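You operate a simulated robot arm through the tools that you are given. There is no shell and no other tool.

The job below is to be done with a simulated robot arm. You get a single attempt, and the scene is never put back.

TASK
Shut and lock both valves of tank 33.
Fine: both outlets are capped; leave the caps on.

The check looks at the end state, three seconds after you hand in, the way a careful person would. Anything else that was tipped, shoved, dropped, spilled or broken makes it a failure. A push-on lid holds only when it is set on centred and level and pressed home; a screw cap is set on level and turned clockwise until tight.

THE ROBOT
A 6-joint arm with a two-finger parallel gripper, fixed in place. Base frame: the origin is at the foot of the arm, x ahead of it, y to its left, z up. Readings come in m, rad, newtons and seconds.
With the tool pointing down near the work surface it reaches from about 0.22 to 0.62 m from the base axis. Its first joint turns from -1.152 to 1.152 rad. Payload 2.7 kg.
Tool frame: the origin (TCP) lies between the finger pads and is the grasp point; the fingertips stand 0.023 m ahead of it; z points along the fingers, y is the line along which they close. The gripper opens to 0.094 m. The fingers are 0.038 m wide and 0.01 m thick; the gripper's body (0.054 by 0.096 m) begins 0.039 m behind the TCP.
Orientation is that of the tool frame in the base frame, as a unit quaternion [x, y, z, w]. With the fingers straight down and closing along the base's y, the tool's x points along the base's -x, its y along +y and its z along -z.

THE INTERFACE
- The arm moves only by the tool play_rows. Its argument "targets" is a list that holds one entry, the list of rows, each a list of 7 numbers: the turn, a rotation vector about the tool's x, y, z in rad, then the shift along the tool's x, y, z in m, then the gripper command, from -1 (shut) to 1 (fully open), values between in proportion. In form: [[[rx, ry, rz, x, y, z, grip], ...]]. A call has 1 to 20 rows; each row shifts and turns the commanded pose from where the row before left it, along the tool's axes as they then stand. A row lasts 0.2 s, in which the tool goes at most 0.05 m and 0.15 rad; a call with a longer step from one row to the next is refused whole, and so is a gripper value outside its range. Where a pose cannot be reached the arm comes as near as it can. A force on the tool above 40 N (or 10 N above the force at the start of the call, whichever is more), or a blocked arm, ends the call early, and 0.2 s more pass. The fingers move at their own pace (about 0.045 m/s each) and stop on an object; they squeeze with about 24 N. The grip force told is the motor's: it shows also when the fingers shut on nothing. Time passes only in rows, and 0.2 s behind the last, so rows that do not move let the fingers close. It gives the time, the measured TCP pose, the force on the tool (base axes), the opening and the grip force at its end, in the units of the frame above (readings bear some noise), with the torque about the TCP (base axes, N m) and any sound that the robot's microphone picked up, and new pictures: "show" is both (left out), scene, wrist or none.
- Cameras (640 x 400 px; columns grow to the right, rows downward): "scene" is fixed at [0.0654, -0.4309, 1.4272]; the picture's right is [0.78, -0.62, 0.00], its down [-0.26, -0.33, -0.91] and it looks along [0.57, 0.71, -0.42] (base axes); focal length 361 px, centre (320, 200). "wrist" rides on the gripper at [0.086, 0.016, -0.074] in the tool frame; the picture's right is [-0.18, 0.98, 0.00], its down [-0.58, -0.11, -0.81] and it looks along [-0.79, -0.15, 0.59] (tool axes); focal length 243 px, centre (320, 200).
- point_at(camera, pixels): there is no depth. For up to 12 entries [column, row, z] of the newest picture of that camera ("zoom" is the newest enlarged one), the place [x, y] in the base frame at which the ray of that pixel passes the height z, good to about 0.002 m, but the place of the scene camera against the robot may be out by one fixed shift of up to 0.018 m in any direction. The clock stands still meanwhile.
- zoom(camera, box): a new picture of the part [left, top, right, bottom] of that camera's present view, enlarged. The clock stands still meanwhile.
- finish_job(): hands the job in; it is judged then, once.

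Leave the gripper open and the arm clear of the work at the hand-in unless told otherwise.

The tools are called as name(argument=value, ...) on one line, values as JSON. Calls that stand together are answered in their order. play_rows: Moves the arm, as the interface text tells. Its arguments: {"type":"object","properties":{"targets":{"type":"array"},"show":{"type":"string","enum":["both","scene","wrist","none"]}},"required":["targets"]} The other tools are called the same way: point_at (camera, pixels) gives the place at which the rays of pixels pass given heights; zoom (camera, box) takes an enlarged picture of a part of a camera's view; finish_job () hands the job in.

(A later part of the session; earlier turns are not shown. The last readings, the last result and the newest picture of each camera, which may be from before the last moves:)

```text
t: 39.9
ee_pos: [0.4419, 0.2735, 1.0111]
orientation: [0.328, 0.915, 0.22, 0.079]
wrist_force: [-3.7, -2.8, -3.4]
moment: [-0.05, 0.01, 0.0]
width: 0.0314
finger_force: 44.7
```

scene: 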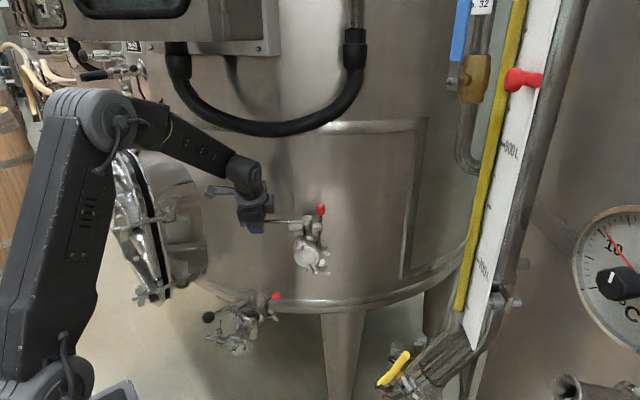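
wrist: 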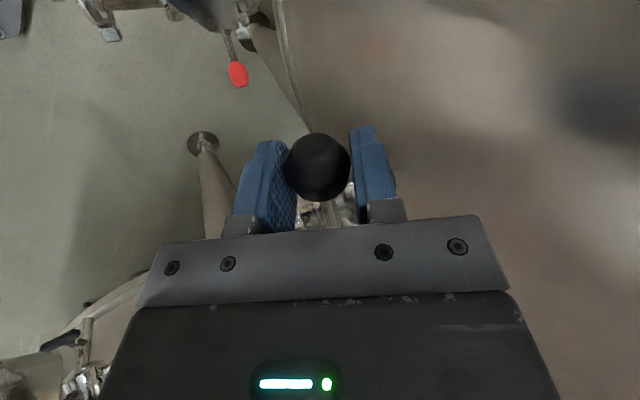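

I have the ball. Now a gentle test pull of 5 mm in the opening direction.

play_rows(targets=[[[0, 0, 0, 0, -0.0022, -0.0011, -1], [0, 0, 0, 0, -0.0022, -0.0011, -1], [0, 0, 0, 0, 0, 0, -1]]], show="scene")

zoom(camera="scene", box=[245, 195, 345, 275])

```text
t: 40.7
ee_pos: [0.4404, 0.2729, 1.0113]
orientation: [0.328, 0.915, 0.221, 0.08]
wrist_force: [7.8, 6.4, -7.6]
moment: [0.39, 0.35, 0.73]
width: 0.0313
finger_force: 45.2
```

scene: 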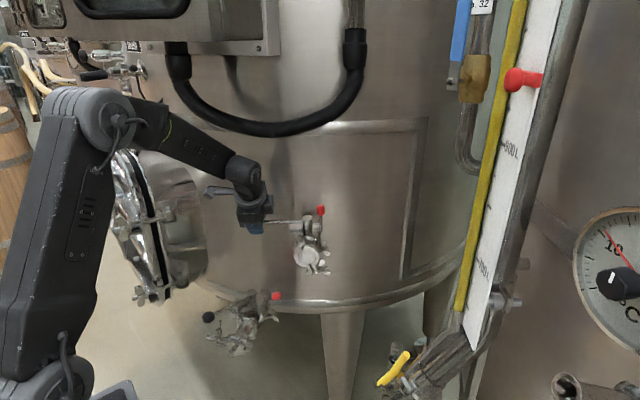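

```text
5.00 times, centred on (295, 235) of scene
```

zoom: 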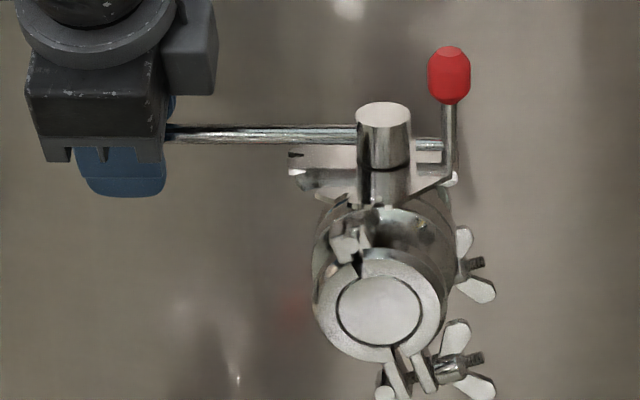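

It resisted: only 1.6 mm moved, with 10 N building up, where a free handle moved at about 4 N. One more small pull of 3 mm should confirm it.

play_rows(targets=[[[0, 0, 0, 0, -0.0027, -0.0014, -1], [0, 0, 0, 0, 0, 0, -1]]], show="none")

```text
t: 41.3
ee_pos: [0.4384, 0.2706, 1.0116]
orientation: [0.328, 0.915, 0.223, 0.08]
wrist_force: [18.4, 16.5, -6.3]
moment: [0.42, 0.16, 0.24]
width: 0.0313
finger_force: 45.0
```

24 N without giving way, so the handle is locked. I'll return the fingers to the neutral spot, open, and back off.

play_rows(targets=[[[0, 0, 0, 0, 0.0036, 0.0018, -1], [0, 0, 0, 0, 0.0036, 0.0018, -1], [0, 0, 0, 0, 0, 0, 0.6], [0, 0, 0, 0, 0, 0, 0.6], [0, 0, 0, 0, 0, 0, 0.6], [0, 0, 0, 0, 0, 0, 0.6], [0, 0, 0, 0, 0, -0.027, 0.6], [0, 0, 0, 0, 0, -0.027, 0.6], [0, 0, 0, 0, 0, -0.027, 0.6], [0, 0, 0, 0, 0, 0, 0.6]]])

zoom(camera="scene", box=[245, 195, 345, 275])

zoom(camera="wrist", box=[260, 40, 410, 230])

```text
t: 43.5
ee_pos: [0.4197, 0.2466, 1.0835]
orientation: [0.329, 0.915, 0.22, 0.078]
wrist_force: [0.7, 0.0, 0.5]
moment: [-0.03, 0.0, -0.01]
width: 0.0753
finger_force: 0.0
```

scene: 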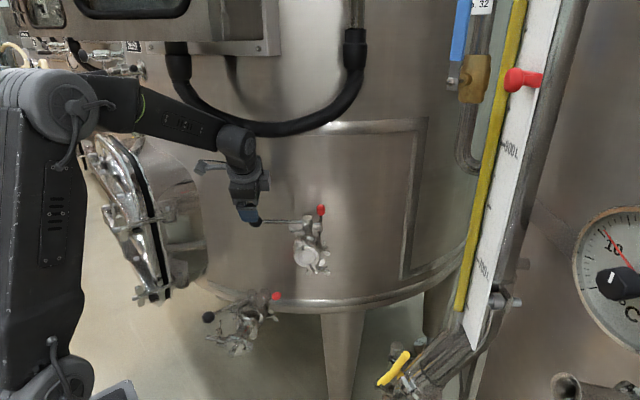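
wrist: 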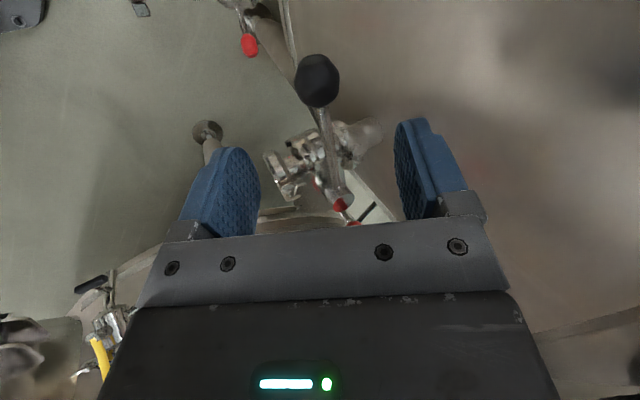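

```text
5.00 times, centred on (295, 235) of scene
```

zoom: 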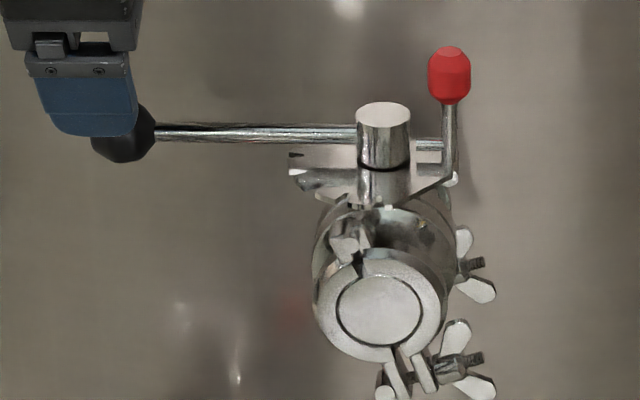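

```text
2.11 times, centred on (335, 135) of wrist
```

zoom: 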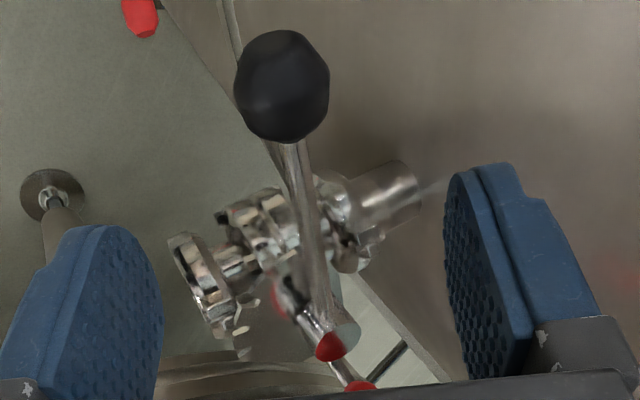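

The upper valve is shut and locked: the handle is square and the lever upright. Now the lower valve. I'll back away from the upper one, turn the tool to face forward, and descend to about (0.27, 0.20, 0.87) for a good look.

play_rows(targets=[[[0, 0, 0, 0.0159, -0.0282, -0.006, 0.6], [0, 0, 0, 0.0159, -0.0282, -0.006, 0.6], [0, 0, 0, 0.0159, -0.0282, -0.006, 0.6], [0, 0, 0, 0.0159, -0.0282, -0.006, 0.6], [0, 0.0607, -0.1194, 0, 0, 0, -1], [0, 0.0607, -0.1194, 0, 0, 0, -1], [0, 0.0607, -0.1194, 0, 0, 0, -1], [0, 0.0607, -0.1194, 0, 0, 0, -1], [0, 0.0607, -0.1194, 0, 0, 0, -1], [0, 0, 0, 0.006, -0.0163, 0.0321, -1], [0, 0, 0, 0.006, -0.0163, 0.0321, -1], [0, 0, 0, 0.006, -0.0163, 0.0321, -1], [0, 0, 0, 0.006, -0.0163, 0.0321, -1], [0, 0, 0, 0.006, -0.0163, 0.0321, -1], [0, 0, 0, 0, 0, 0, -1]]])

```text
t: 46.7
ee_pos: [0.2705, 0.2027, 0.8717]
orientation: [0.009, 0.972, 0.234, 0.004]
wrist_force: [0.1, -0.5, 0.5]
moment: [-0.01, -0.01, 0.02]
width: 0.0
finger_force: 24.1
```

scene: 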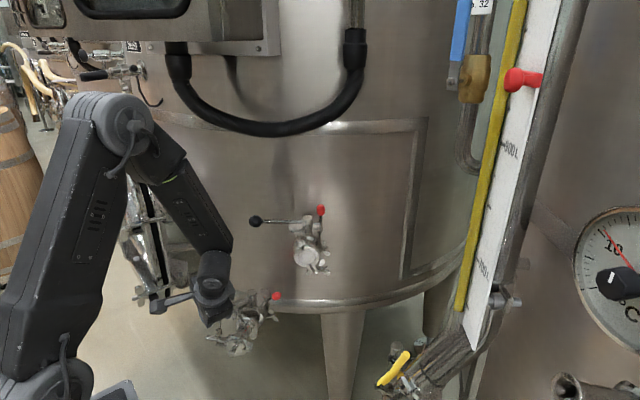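
wrist: 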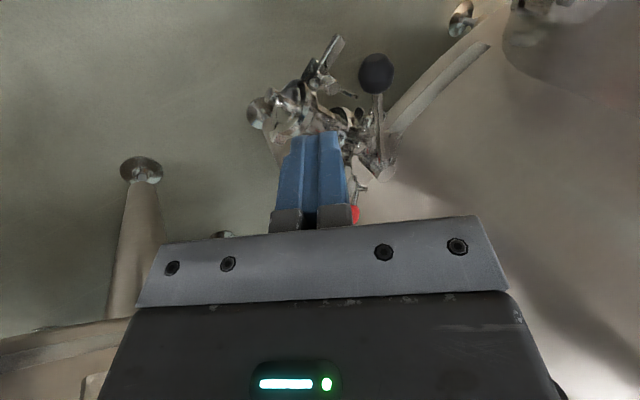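

I see the lower valve: its ball at (377,74), stem near (380,170), and red knob near (355,213). I'll enlarge it and get positions.

zoom(camera="wrist", box=[240, 20, 420, 230])

point_at(camera="wrist", pixels=[[377, 74, 0.74], [377, 74, 0.762], [377, 74, 0.78], [355, 213, 0.774]])

zoom(camera="scene", box=[180, 270, 300, 366])

```text
1.90 times, centred on (330, 125) of wrist
```

zoom: 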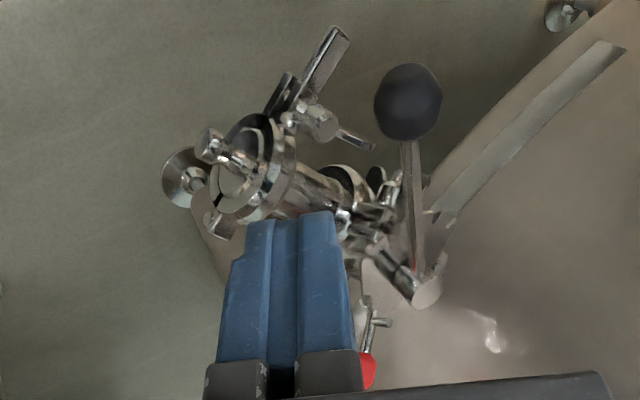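

```text
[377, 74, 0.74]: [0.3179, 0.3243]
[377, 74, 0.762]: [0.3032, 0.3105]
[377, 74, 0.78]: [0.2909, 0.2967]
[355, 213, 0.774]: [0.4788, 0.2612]
```

```text
4.17 times, centred on (240, 318) of scene
```

zoom: 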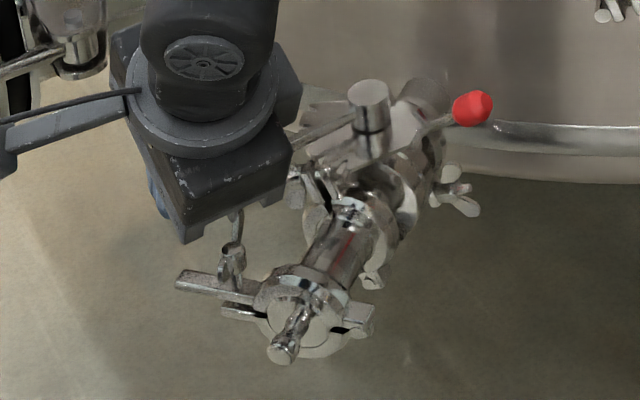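

I'll pin down the stem and the visible features with point_at.

point_at(camera="wrist", pixels=[[386.2, 173.3, 0.75], [386.2, 173.3, 0.772], [386.2, 173.3, 0.79], [376.2, 72.5, 0.762], [288, 112, 0.7], [349, 100, 0.7]])

point_at(camera="scene", pixels=[[251.9, 292.8, 0.75], [251.9, 292.8, 0.772], [251.9, 292.8, 0.79], [276.4, 295.8, 0.775], [236, 347, 0.7]])

```text
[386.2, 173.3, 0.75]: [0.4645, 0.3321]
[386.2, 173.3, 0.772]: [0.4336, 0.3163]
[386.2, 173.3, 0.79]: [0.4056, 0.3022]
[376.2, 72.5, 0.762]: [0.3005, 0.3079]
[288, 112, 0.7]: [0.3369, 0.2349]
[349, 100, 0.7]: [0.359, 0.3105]
```

```text
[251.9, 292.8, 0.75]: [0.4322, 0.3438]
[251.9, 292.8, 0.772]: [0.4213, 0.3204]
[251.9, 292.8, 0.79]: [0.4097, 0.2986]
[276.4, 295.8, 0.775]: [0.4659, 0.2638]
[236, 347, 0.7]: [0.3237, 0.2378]
```

The lower ball is at about (0.301, 0.308, 0.765) and the stem at about (0.425, 0.310). The handle points at about 181° and closed should be about 130°. The wing nut of the cap clamp sits just below the handle, at about (0.32, 0.295, 0.74), so I'll keep the fingertips above it. I'll stand the tool upright and go to (0.297, 0.245, 0.777).

play_rows(targets=[[[0.118, 0, 0, 0, 0, 0, -1], [0.118, 0, 0, 0, 0, 0, -1], [0.118, 0, 0, 0, 0, 0, -1], [0.118, 0, 0, 0, 0, 0, -1], [0, 0, 0, -0.0084, 0.0142, 0.0316, -1], [0, 0, 0, -0.0084, 0.0142, 0.0316, -1], [0, 0, 0, -0.0084, 0.0142, 0.0316, -1], [0, 0, 0, 0, 0, 0, -1]]])

zoom(camera="wrist", box=[240, 20, 440, 220])

```text
t: 48.5
ee_pos: [0.2959, 0.2456, 0.7772]
orientation: [0.01, 1.0, 0.0, 0.001]
wrist_force: [-0.8, 0.8, -0.2]
moment: [-0.05, 0.0, 0.02]
width: 0.0001
finger_force: 23.8
```

scene: 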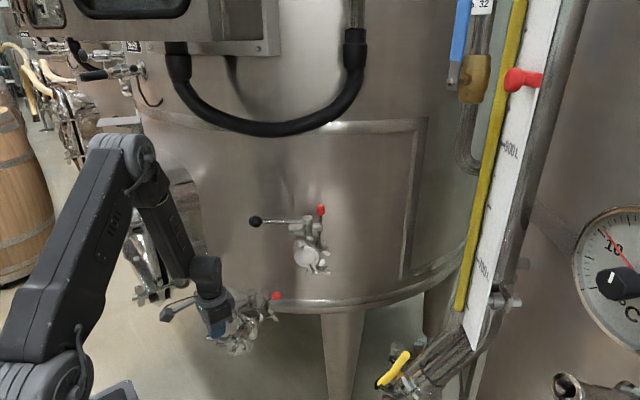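
wrist: 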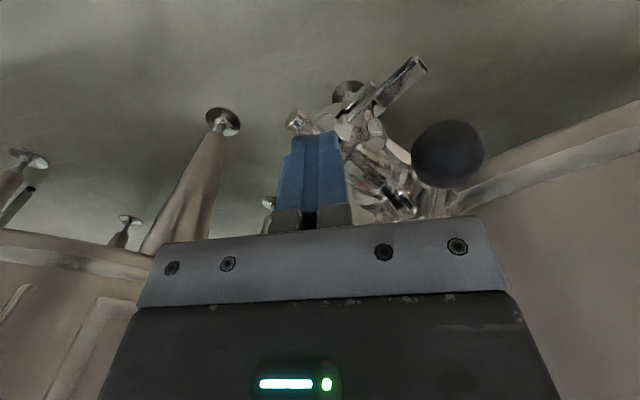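

```text
2.00 times, centred on (340, 120) of wrist
```

zoom: 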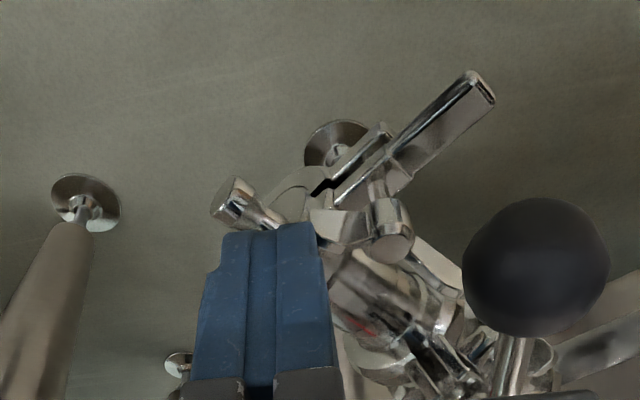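

The ball at (447,153) is where I expected, at (0.300, 0.306). I'll move sideways into contact and push the first 16° along its arc.

play_rows(targets=[[[0, 0, 0, 0, 0.0184, 0, -1], [0, 0, 0, 0, 0.0184, 0, -1], [0, 0, 0.026, 0.0009, 0.0088, 0, -1], [0, 0, 0.026, 0.0008, 0.0087, 0, -1], [0, 0, 0.026, -0.0002, 0.0087, 0, -1], [0, 0, 0.026, -0.0002, 0.0087, 0, -1]]])

```text
t: 49.9
ee_pos: [0.2974, 0.3159, 0.7792]
orientation: [0.061, 0.998, 0.0, 0.001]
wrist_force: [-2.6, -2.4, -0.4]
moment: [-0.01, 0.04, 0.03]
width: 0.0
finger_force: 24.4
```

scene: 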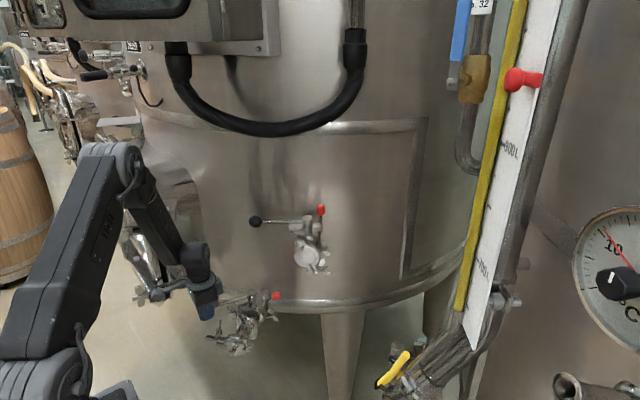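
wrist: 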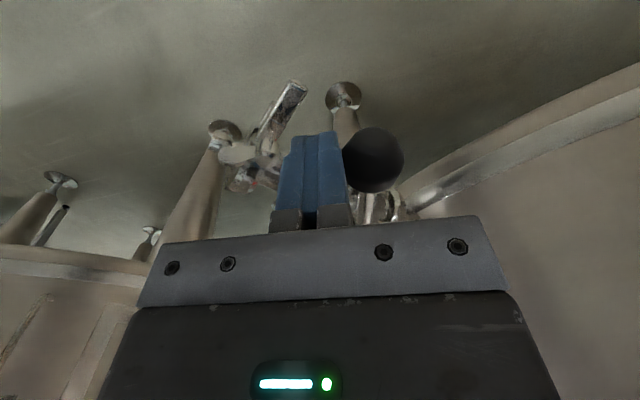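

The ball follows with very little force. I'll continue along the arc.

play_rows(targets=[[[0, 0, 0.026, -0.0009, 0.0085, 0, -1], [0, 0, 0.026, -0.0009, 0.0085, 0, -1], [0, 0, 0.026, -0.0017, 0.0085, 0, -1], [0, 0, 0.026, -0.0017, 0.0084, 0, -1], [0, 0, 0.026, -0.0024, 0.0082, 0, -1], [0, 0, 0.026, -0.0023, 0.0081, 0, -1]]])

zoom(camera="scene", box=[180, 260, 300, 356])

```text
t: 51.3
ee_pos: [0.3147, 0.3646, 0.7797]
orientation: [0.139, 0.99, -0.001, 0.0]
wrist_force: [-1.8, -3.1, -5.3]
moment: [-0.07, 0.03, -0.01]
width: 0.0
finger_force: 24.0
```

scene: 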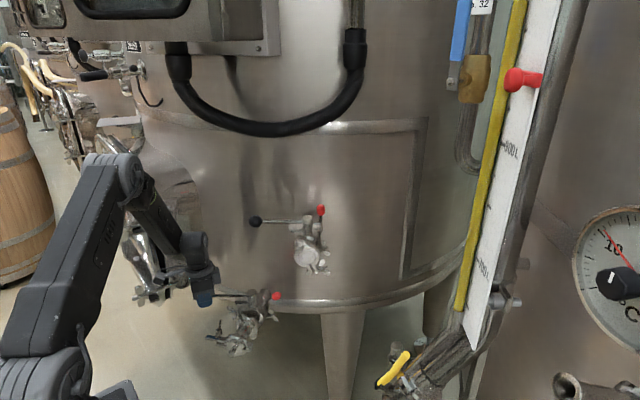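
wrist: 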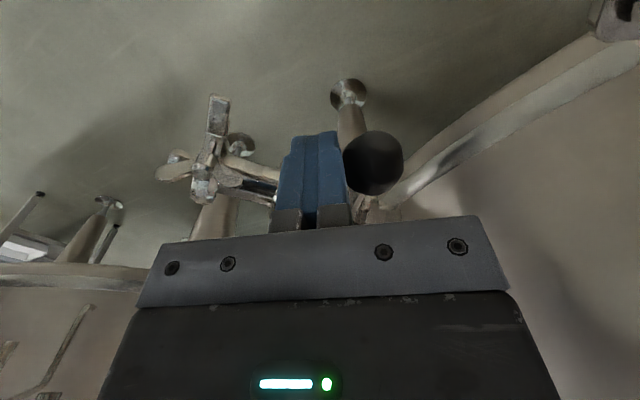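

```text
4.17 times, centred on (240, 308) of scene
```

zoom: 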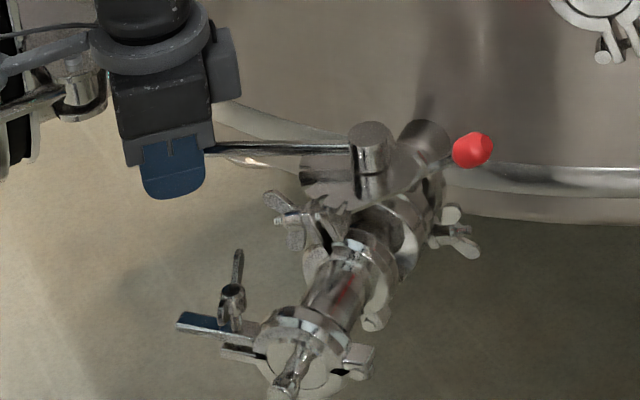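

The handle is nearly square across the lower pipe now. I'll go on slowly toward the stop.

play_rows(targets=[[[0, 0, 0.026, -0.003, 0.0079, 0, -1], [0, 0, 0.026, -0.003, 0.0078, 0, -1]]])

zoom(camera="scene", box=[180, 250, 300, 346])

```text
t: 51.9
ee_pos: [0.3265, 0.3776, 0.7792]
orientation: [0.164, 0.986, 0.0, 0.001]
wrist_force: [-3.1, -1.8, -1.0]
moment: [0.0, 0.08, 0.02]
width: 0.0
finger_force: 24.4
```

scene: 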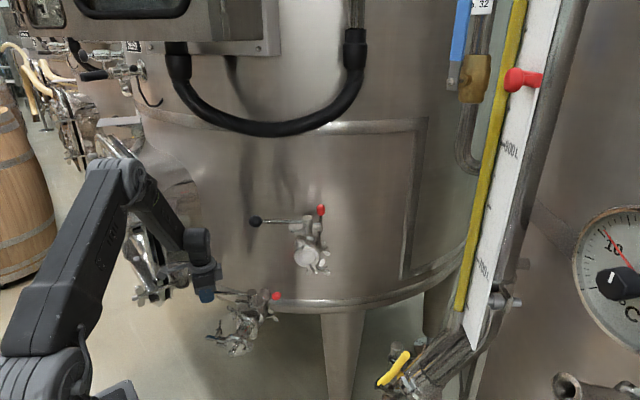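
wrist: 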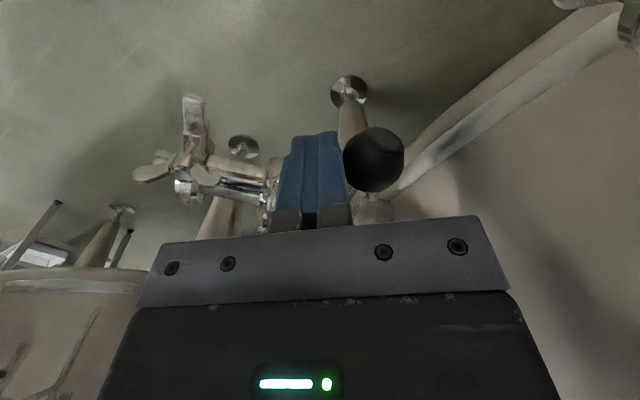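

```text
4.17 times, centred on (240, 298) of scene
```

zoom: 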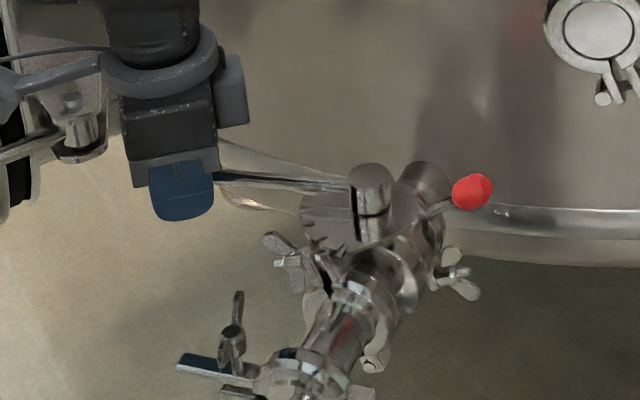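

I'll push in 4 mm steps until the stop is felt.

play_rows(targets=[[[0, 0, 0, -0.0019, 0.0035, 0, -1], [0, 0, 0, -0.0019, 0.0035, 0, -1], [0, 0, 0, 0, 0, 0, -1]]], show="none")

```text
t: 52.7
ee_pos: [0.3324, 0.3827, 0.7795]
orientation: [0.165, 0.986, 0.0, 0.001]
wrist_force: [-0.8, -0.6, -0.7]
moment: [0.0, 0.03, 0.03]
width: 0.0
finger_force: 24.0
```

play_rows(targets=[[[0, 0, 0, -0.002, 0.0034, 0, -1], [0, 0, 0, 0, 0, 0, -1]]], show="none")

zoom(camera="scene", box=[180, 250, 300, 346])

```text
t: 53.3
ee_pos: [0.3366, 0.3853, 0.7805]
orientation: [0.164, 0.986, 0.001, 0.001]
wrist_force: [0.3, -0.9, -0.5]
moment: [-0.03, -0.02, 0.01]
width: 0.0
finger_force: 24.1
```

```text
4.17 times, centred on (240, 298) of scene
```

zoom: 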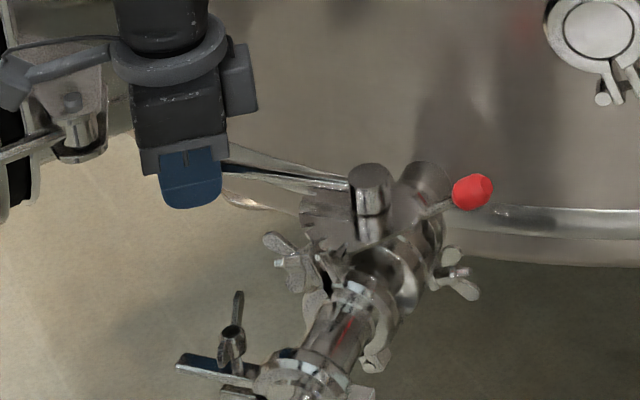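

No stop yet (about 129° by my estimate). I'll continue in 4 mm steps.

play_rows(targets=[[[0, 0, 0, -0.0021, 0.0033, 0, -1], [0, 0, 0, 0, 0, 0, -1]]], show="none")

```text
t: 53.9
ee_pos: [0.3378, 0.3868, 0.7791]
orientation: [0.164, 0.986, 0.0, 0.001]
wrist_force: [-4.8, -1.3, 1.7]
moment: [0.0, 0.04, 0.02]
width: 0.0
finger_force: 24.3
```

play_rows(targets=[[[0, 0, 0, -0.0015, 0.0025, 0, -1], [0, 0, 0, 0, 0, 0, -1]]], show="wrist")

zoom(camera="scene", box=[180, 250, 300, 346])

```text
t: 54.5
ee_pos: [0.3383, 0.3869, 0.7783]
orientation: [0.165, 0.986, -0.005, -0.002]
wrist_force: [-7.7, -7.9, 10.2]
moment: [0.02, -0.04, -0.06]
width: 0.0
finger_force: 24.0
stopped in row 2: the force on the tool passed its limit at 41 N (the readings are from after the stop); the commanded pose is now the measured one
```

wrist: 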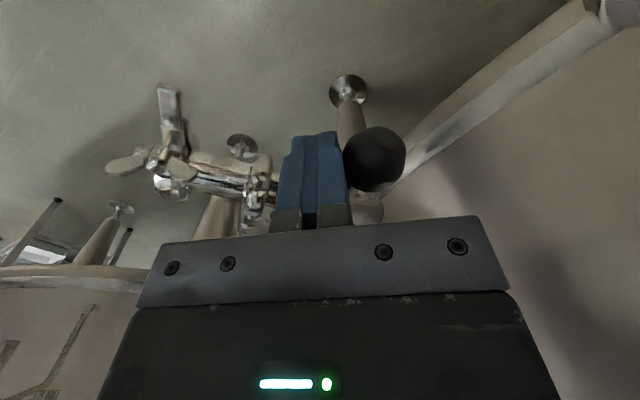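

```text
4.17 times, centred on (240, 298) of scene
```

zoom: 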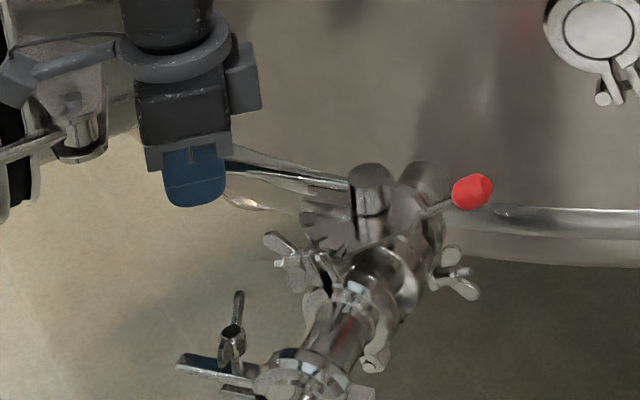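

That's a firm stop (41 N). I'll back off along the push direction, lift, and check the handle's angle.

play_rows(targets=[[[0, 0, 0, 0.004, -0.008, 0, -1], [0, 0, 0, 0.008, -0.02, 0, -1], [0, 0, 0, 0.0, -0.02, -0.03, -1], [0, 0, 0, 0.02, -0.02, -0.03, -1], [0, 0, 0, 0.03, -0.02, -0.02, -1], [0, 0, 0, 0, 0, 0, -1]]])

zoom(camera="scene", box=[180, 260, 300, 356])

zoom(camera="wrist", box=[240, 40, 480, 230])

```text
t: 55.9
ee_pos: [0.2541, 0.3277, 0.859]
orientation: [0.165, 0.986, -0.003, -0.001]
wrist_force: [0.4, 0.9, -0.6]
moment: [-0.01, -0.01, -0.01]
width: 0.0
finger_force: 23.5
```

scene: 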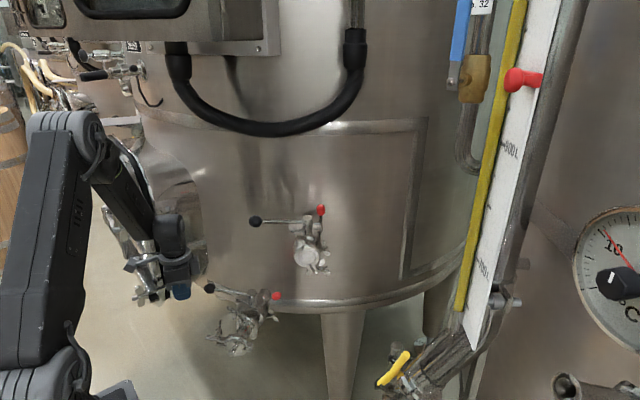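
wrist: 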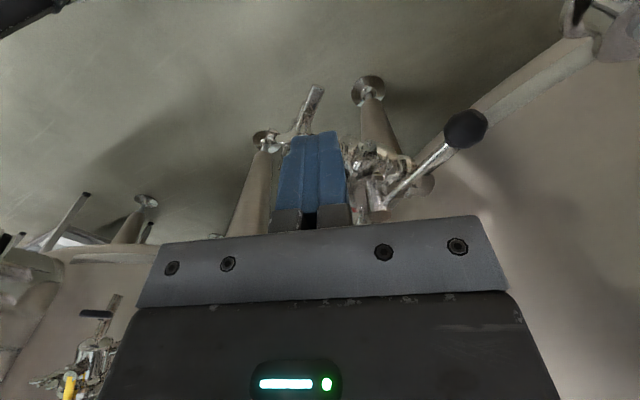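

```text
4.17 times, centred on (240, 308) of scene
```

zoom: 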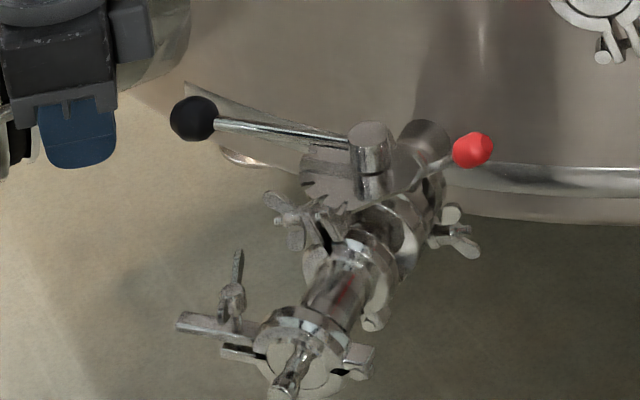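

```text
2.11 times, centred on (360, 135) of wrist
```

zoom: 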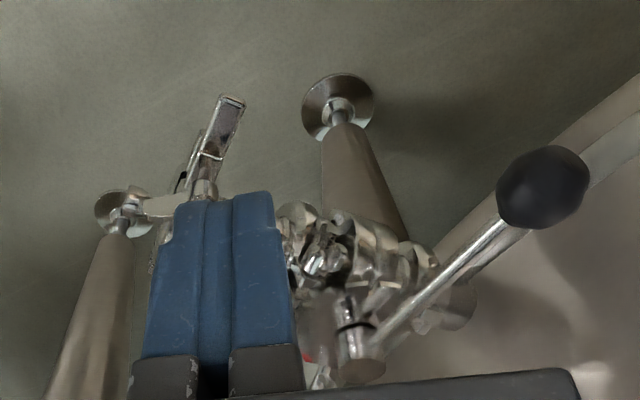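

The lower handle is now square across its pipe, about 130°, directly opposite its red lever. Now its lever: the knob is at about (0.470, 0.253, 0.775), under the upper valve. So I'll come in from the front with a strongly tilted tool and the camera on the outer side. First I'll retreat to (0.34, 0.10, 0.88) and begin turning.

play_rows(targets=[[[0, 0, 0, -0.0127, -0.0395, -0.0042, -1], [0, 0, 0, -0.0127, -0.0395, -0.0042, -1], [0, 0, 0, -0.0127, -0.0395, -0.0042, -1], [0, 0, 0, -0.0127, -0.0395, -0.0042, -1], [0, 0, 0, -0.0127, -0.0395, -0.0042, -1], [0, 0, 0, -0.0305, 0.0035, 0, -1], [0, 0, 0, -0.0305, 0.0035, 0, -1], [0, 0, 0, -0.0305, 0.0035, 0, -1], [0, 0, -0.1443, 0, 0, 0, -1], [0, 0, -0.1443, 0, 0, 0, -1], [0, 0, -0.1443, 0, 0, 0, -1], [0, 0, -0.1443, 0, 0, 0, -1], [0, 0, -0.1443, 0, 0, 0, -1], [0, 0, -0.1443, 0, 0, 0, -1], [0, 0, -0.1443, 0, 0, 0, -1], [0, 0, -0.1443, 0, 0, 0, -1], [0, 0, -0.1443, 0, 0, 0, -1], [0, 0, -0.1443, 0, 0, 0, -1], [0, 0, -0.1443, 0, 0, 0, -1], [0, 0, -0.1443, 0, 0, 0, -1]]])

```text
t: 60.1
ee_pos: [0.3375, 0.0974, 0.8809]
orientation: [-0.645, 0.764, -0.001, -0.003]
wrist_force: [-0.2, 0.2, -0.3]
moment: [0.02, 0.01, 0.06]
width: 0.0002
finger_force: 23.6
```

scene: 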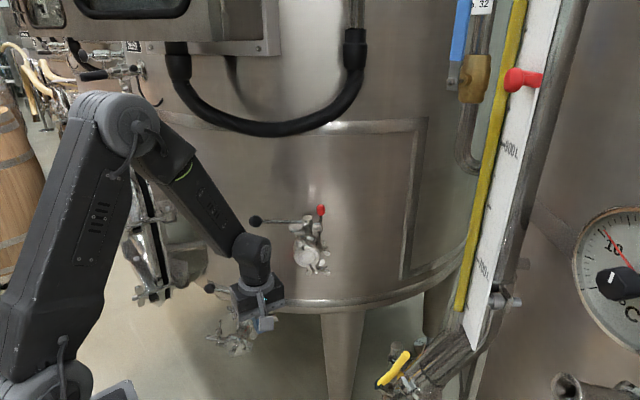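
wrist: 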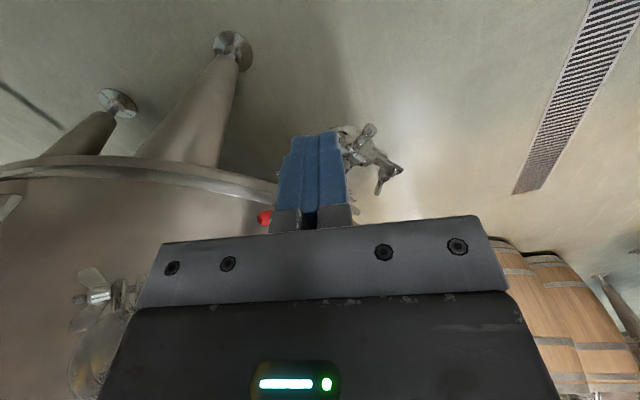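

The turn went smoothly. The lower red knob shows at (265,217) in the wrist view. I'll finish turning to face along the lever (130°), then tilt the tool 60°.

play_rows(targets=[[[0, 0, -0.1437, 0, 0, 0, -1], [0, 0, -0.1437, 0, 0, 0, -1], [0, 0, -0.1437, 0, 0, 0, -1], [0, 0, -0.1437, 0, 0, 0, -1], [0, 0, -0.1437, 0, 0, 0, -1], [0, 0, -0.1437, 0, 0, 0, -1], [0.15, 0, 0, 0, 0, 0, -1], [0.15, 0, 0, 0, 0, 0, -1], [0.15, 0, 0, 0, 0, 0, -1], [0.15, 0, 0, 0, 0, 0, -1], [0.15, 0, 0, 0, 0, 0, -1], [0.15, 0, 0, 0, 0, 0, -1], [0.15, 0, 0, 0, 0, 0, -1], [0, 0, 0, 0, 0, 0, -1]]])

```text
t: 63.1
ee_pos: [0.3689, 0.1746, 1.1174]
orientation: [0.788, -0.373, 0.21, -0.442]
wrist_force: [-0.2, -0.1, 0.5]
moment: [-0.01, -0.01, -0.02]
width: 0.0001
finger_force: 23.5
out of reach, approached as far as the arm can: row 9, 10, 11, 12, 13
```

scene: 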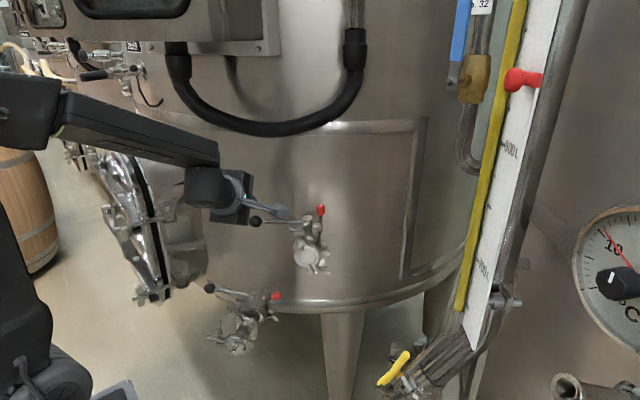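
wrist: 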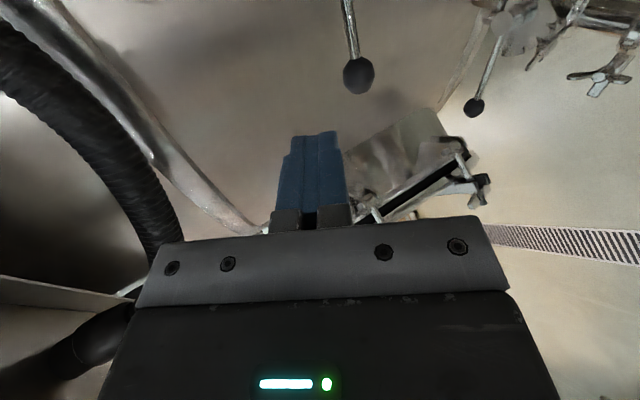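

The tilt at that spot brought the wrist too close to the base, so the arm shifted away upward. It's free of everything, though: no force, and the camera is in front of the valves. The orientation is what I wanted. I'll move out to larger reach, about (0.44, 0.06), and then straight down in front of the valves.

play_rows(targets=[[[0, 0, 0, 0.0335, 0.006, -0.0016, -1], [0, 0, 0, 0.0335, 0.006, -0.0016, -1], [0, 0, 0, 0.0335, 0.006, -0.0016, -1], [0, 0, 0, 0.0335, 0.006, -0.0016, -1], [0, 0, 0, 0, 0, 0, -1]]])

```text
t: 64.3
ee_pos: [0.4405, 0.0787, 1.1584]
orientation: [0.786, -0.37, 0.212, -0.449]
wrist_force: [0.2, -0.2, -0.1]
moment: [-0.01, 0.0, -0.01]
width: 0.0
finger_force: 23.9
out of reach, approached as far as the arm can: row 1, 2, 3, 4
```

scene: 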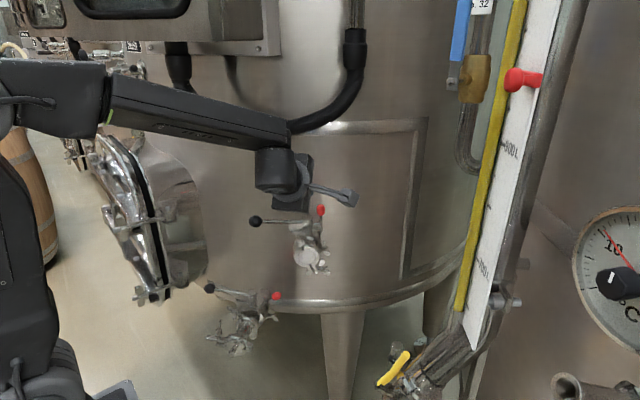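
wrist: 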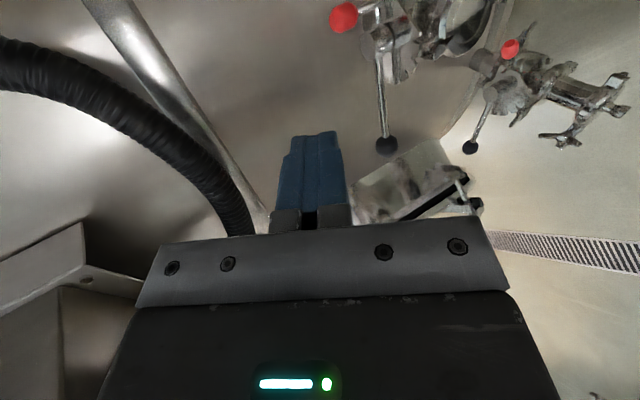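

The arm stays "out of reach" in this roll, so the last wrist joint is probably at its limit. The mirrored roll (camera on the inner side, as I used for the upper lever) should suit it. I'll roll the tool half a turn back about its own axis, here in free space.

play_rows(targets=[[[0, 0, 0.15, 0, 0, 0, -1], [0, 0, 0.15, 0, 0, 0, -1], [0, 0, 0.15, 0, 0, 0, -1], [0, 0, 0.15, 0, 0, 0, -1], [0, 0, 0.15, 0, 0, 0, -1], [0, 0, 0.15, 0, 0, 0, -1], [0, 0, 0.15, 0, 0, 0, -1], [0, 0, 0.15, 0, 0, 0, -1], [0, 0, 0.15, 0, 0, 0, -1], [0, 0, 0.15, 0, 0, 0, -1]]])

```text
t: 66.5
ee_pos: [0.4405, 0.0808, 1.1562]
orientation: [-0.323, 0.805, 0.152, 0.475]
wrist_force: [-0.4, 0.2, -0.9]
moment: [-0.02, -0.02, 0.01]
width: 0.0003
finger_force: 24.0
```

scene: 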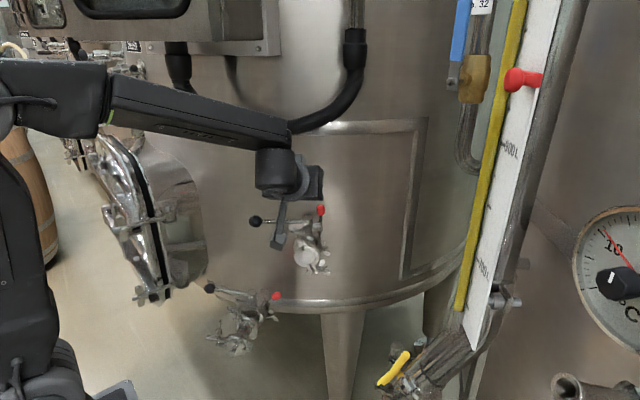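
wrist: 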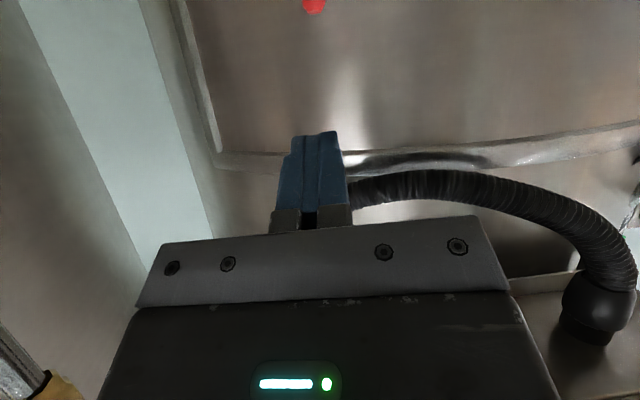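

The roll is going freely. I'll complete the half turn.

play_rows(targets=[[[0, 0, 0.149, 0, 0, 0, -1], [0, 0, 0.149, 0, 0, 0, -1], [0, 0, 0.149, 0, 0, 0, -1], [0, 0, 0.149, 0, 0, 0, -1], [0, 0, 0.149, 0, 0, 0, -1], [0, 0, 0.149, 0, 0, 0, -1], [0, 0, 0.149, 0, 0, 0, -1], [0, 0, 0.149, 0, 0, 0, -1], [0, 0, 0.149, 0, 0, 0, -1], [0, 0, 0.149, 0, 0, 0, -1], [0, 0, 0.149, 0, 0, 0, -1]]])

```text
t: 68.9
ee_pos: [0.441, 0.0806, 1.1568]
orientation: [0.367, 0.786, 0.449, 0.212]
wrist_force: [0.0, 0.2, 0.6]
moment: [0.0, -0.01, -0.01]
width: 0.0
finger_force: 24.2
```

scene: 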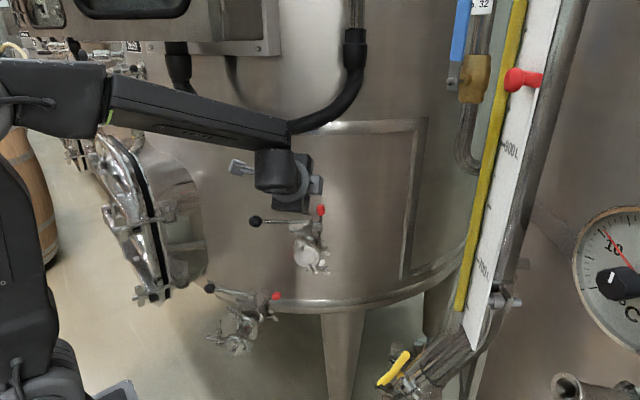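
wrist: 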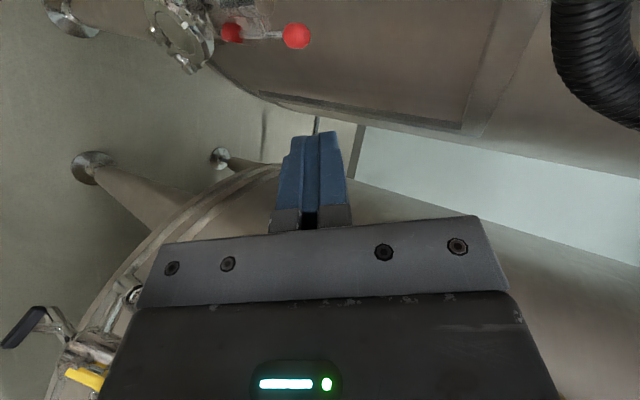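

The orientation is now the mirrored one, with the camera on the inner side. I'll start lowering in front of the valves, a first third of the way, and check that the arm follows.

play_rows(targets=[[[0, 0, 0, -0.0031, -0.033, 0.0162, -1], [0, 0, 0, -0.0031, -0.033, 0.0162, -1], [0, 0, 0, -0.0031, -0.033, 0.0162, -1]]])

```text
t: 69.7
ee_pos: [0.4394, 0.0684, 1.0468]
orientation: [0.367, 0.785, 0.45, 0.214]
wrist_force: [-0.1, 0.4, 0.4]
moment: [0.01, -0.01, 0.01]
width: 0.0
finger_force: 24.5
```

scene: 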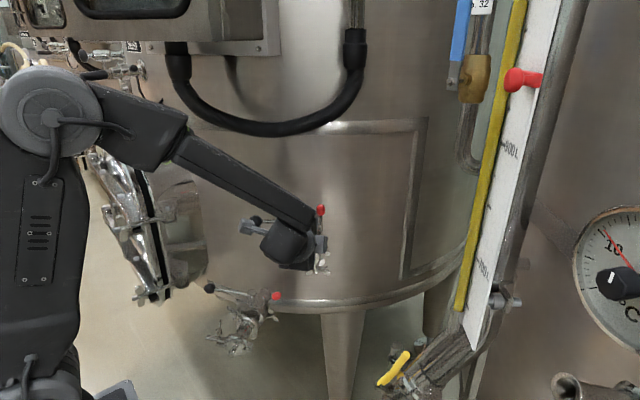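
wrist: 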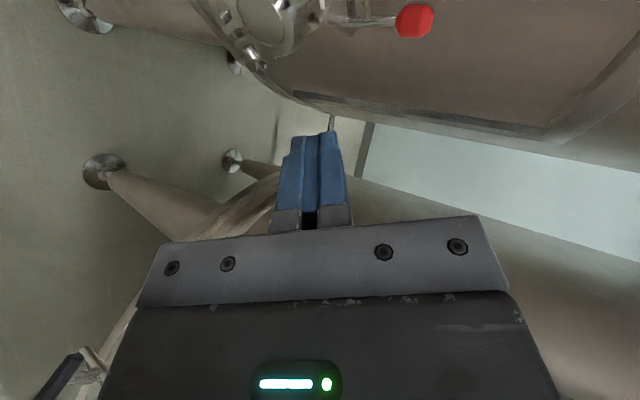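

The arm follows well. I'll continue down to about z 0.90, in front of the upper cap.

play_rows(targets=[[[0, 0, 0, -0.0031, -0.033, 0.0162, -1], [0, 0, 0, -0.0031, -0.033, 0.0162, -1], [0, 0, 0, -0.0031, -0.033, 0.0162, -1], [0, 0, 0, -0.0031, -0.033, 0.0162, -1]]])

```text
t: 70.7
ee_pos: [0.4419, 0.0511, 0.8991]
orientation: [0.367, 0.785, 0.45, 0.214]
wrist_force: [0.6, -0.4, -0.2]
moment: [-0.01, -0.03, 0.04]
width: 0.0
finger_force: 24.5
```

scene: 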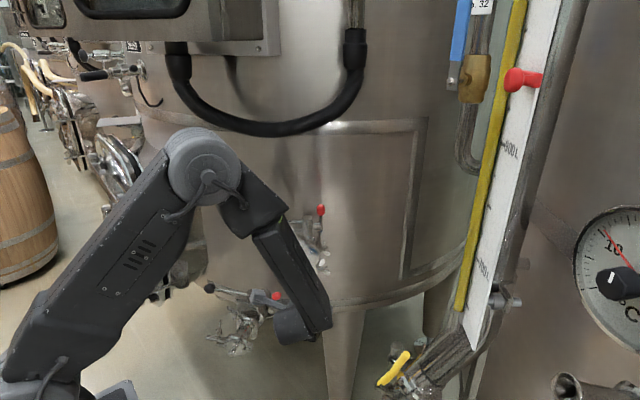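
wrist: 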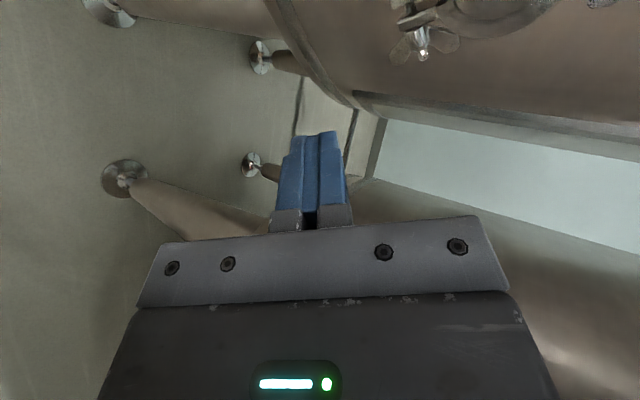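

I'm in front of and below the upper valve and all is clear. Next I'll go to (0.433, 0.165, 0.837), on the approach line to the lower lever's outer side.

play_rows(targets=[[[0, 0, 0, 0.0233, -0.0049, 0.022, -1], [0, 0, 0, 0.0233, -0.0049, 0.022, -1], [0, 0, 0, 0.0233, -0.0049, 0.022, -1], [0, 0, 0, 0.0233, -0.0049, 0.022, -1], [0, 0, 0, 0, 0, 0, -1]]])

zoom(camera="scene", box=[200, 200, 360, 328])

```text
t: 71.9
ee_pos: [0.4326, 0.166, 0.84]
orientation: [0.367, 0.786, 0.45, 0.214]
wrist_force: [-0.6, 0.1, -0.9]
moment: [0.02, -0.02, 0.02]
width: 0.0
finger_force: 23.7
```

scene: 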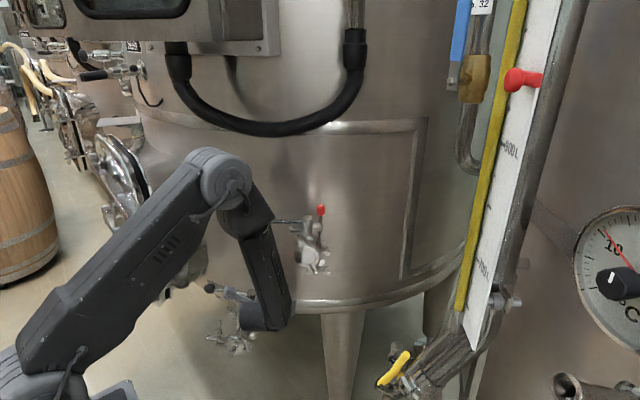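
wrist: 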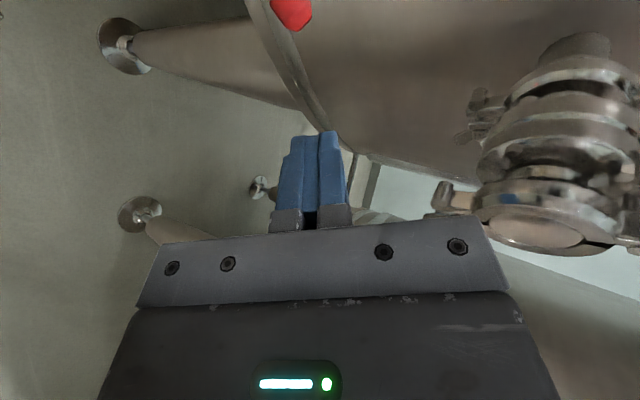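

```text
3.12 times, centred on (280, 264) of scene
```

zoom: 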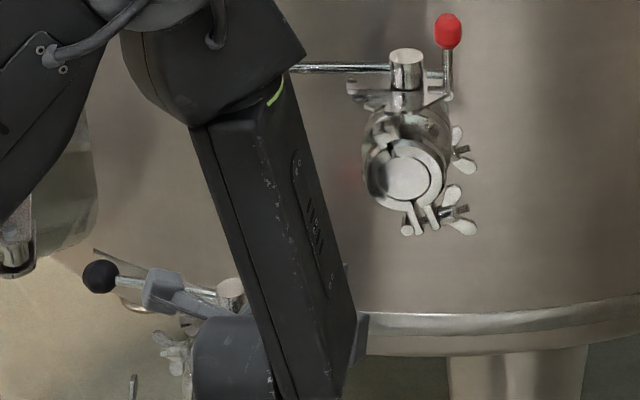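

The lower knob shows at (290,8), and the upper cap passes clear to the right of the camera. I'll advance 40 mm along the fingers and check alignment.

play_rows(targets=[[[0, 0, 0, -0.003, 0, 0.02, -1], [0, 0, 0, -0.003, 0, 0.02, -1], [0, 0, 0, 0, 0, 0, -1]]], show="wrist")

zoom(camera="wrist", box=[180, 0, 420, 220])

```text
t: 72.7
ee_pos: [0.4649, 0.1802, 0.8175]
orientation: [0.368, 0.786, 0.449, 0.214]
wrist_force: [-0.4, -0.4, -0.6]
moment: [-0.01, 0.03, -0.01]
width: 0.0003
finger_force: 24.2
```

wrist: 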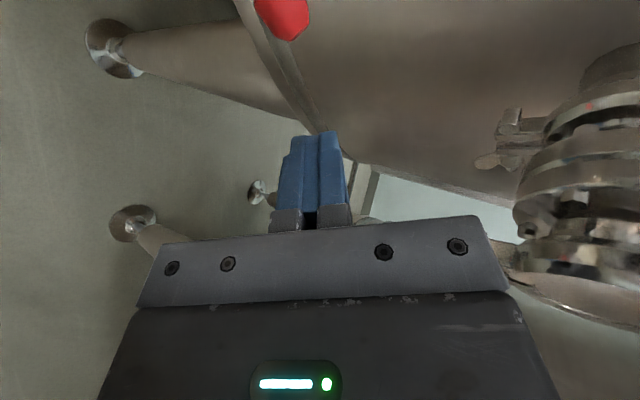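

```text
1.82 times, centred on (300, 110) of wrist
```

zoom: 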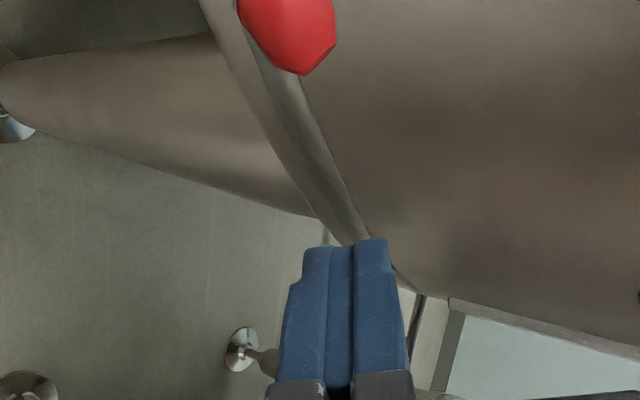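

The knob appears at (282,10), within a few millimetres of what I computed. I'll advance 60 mm more and drop slightly so the finger edge lines up just outside the knob.

play_rows(targets=[[[0, 0, 0, 0, -0.002, 0.02, -1], [0, 0, 0, 0, -0.002, 0.02, -1], [0, 0, 0, 0, -0.002, 0.02, -1], [0, 0, 0, 0, 0, 0, -1]]])

zoom(camera="wrist", box=[180, 0, 420, 220])

```text
t: 73.7
ee_pos: [0.5032, 0.2144, 0.7824]
orientation: [0.368, 0.786, 0.449, 0.213]
wrist_force: [0.2, 0.4, 0.6]
moment: [0.04, 0.0, -0.01]
width: 0.0003
finger_force: 24.3
```

scene: 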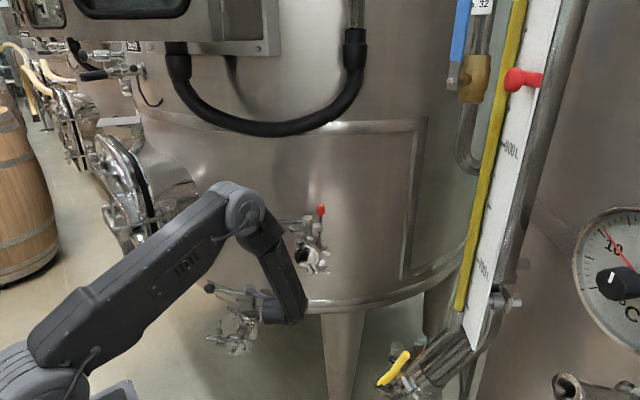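
wrist: 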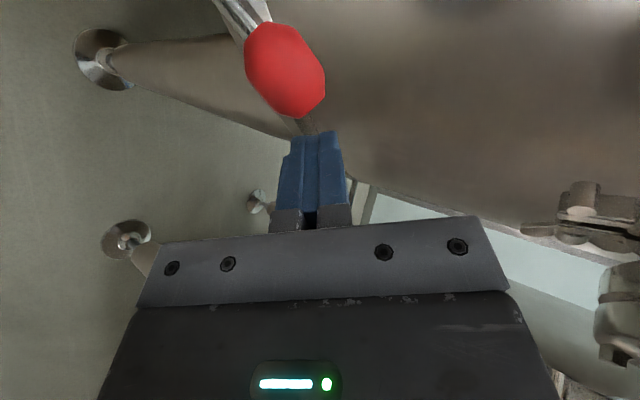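

```text
1.82 times, centred on (300, 110) of wrist
```

zoom: 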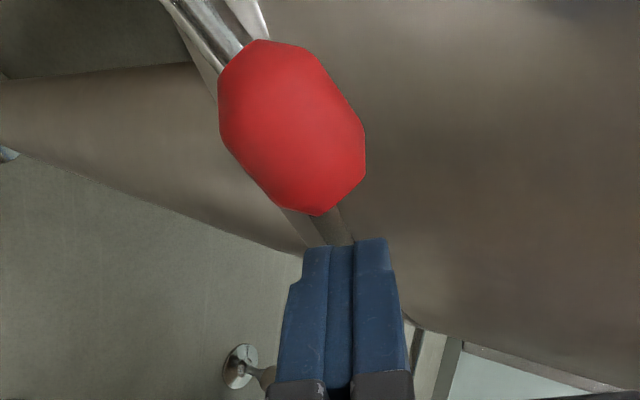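

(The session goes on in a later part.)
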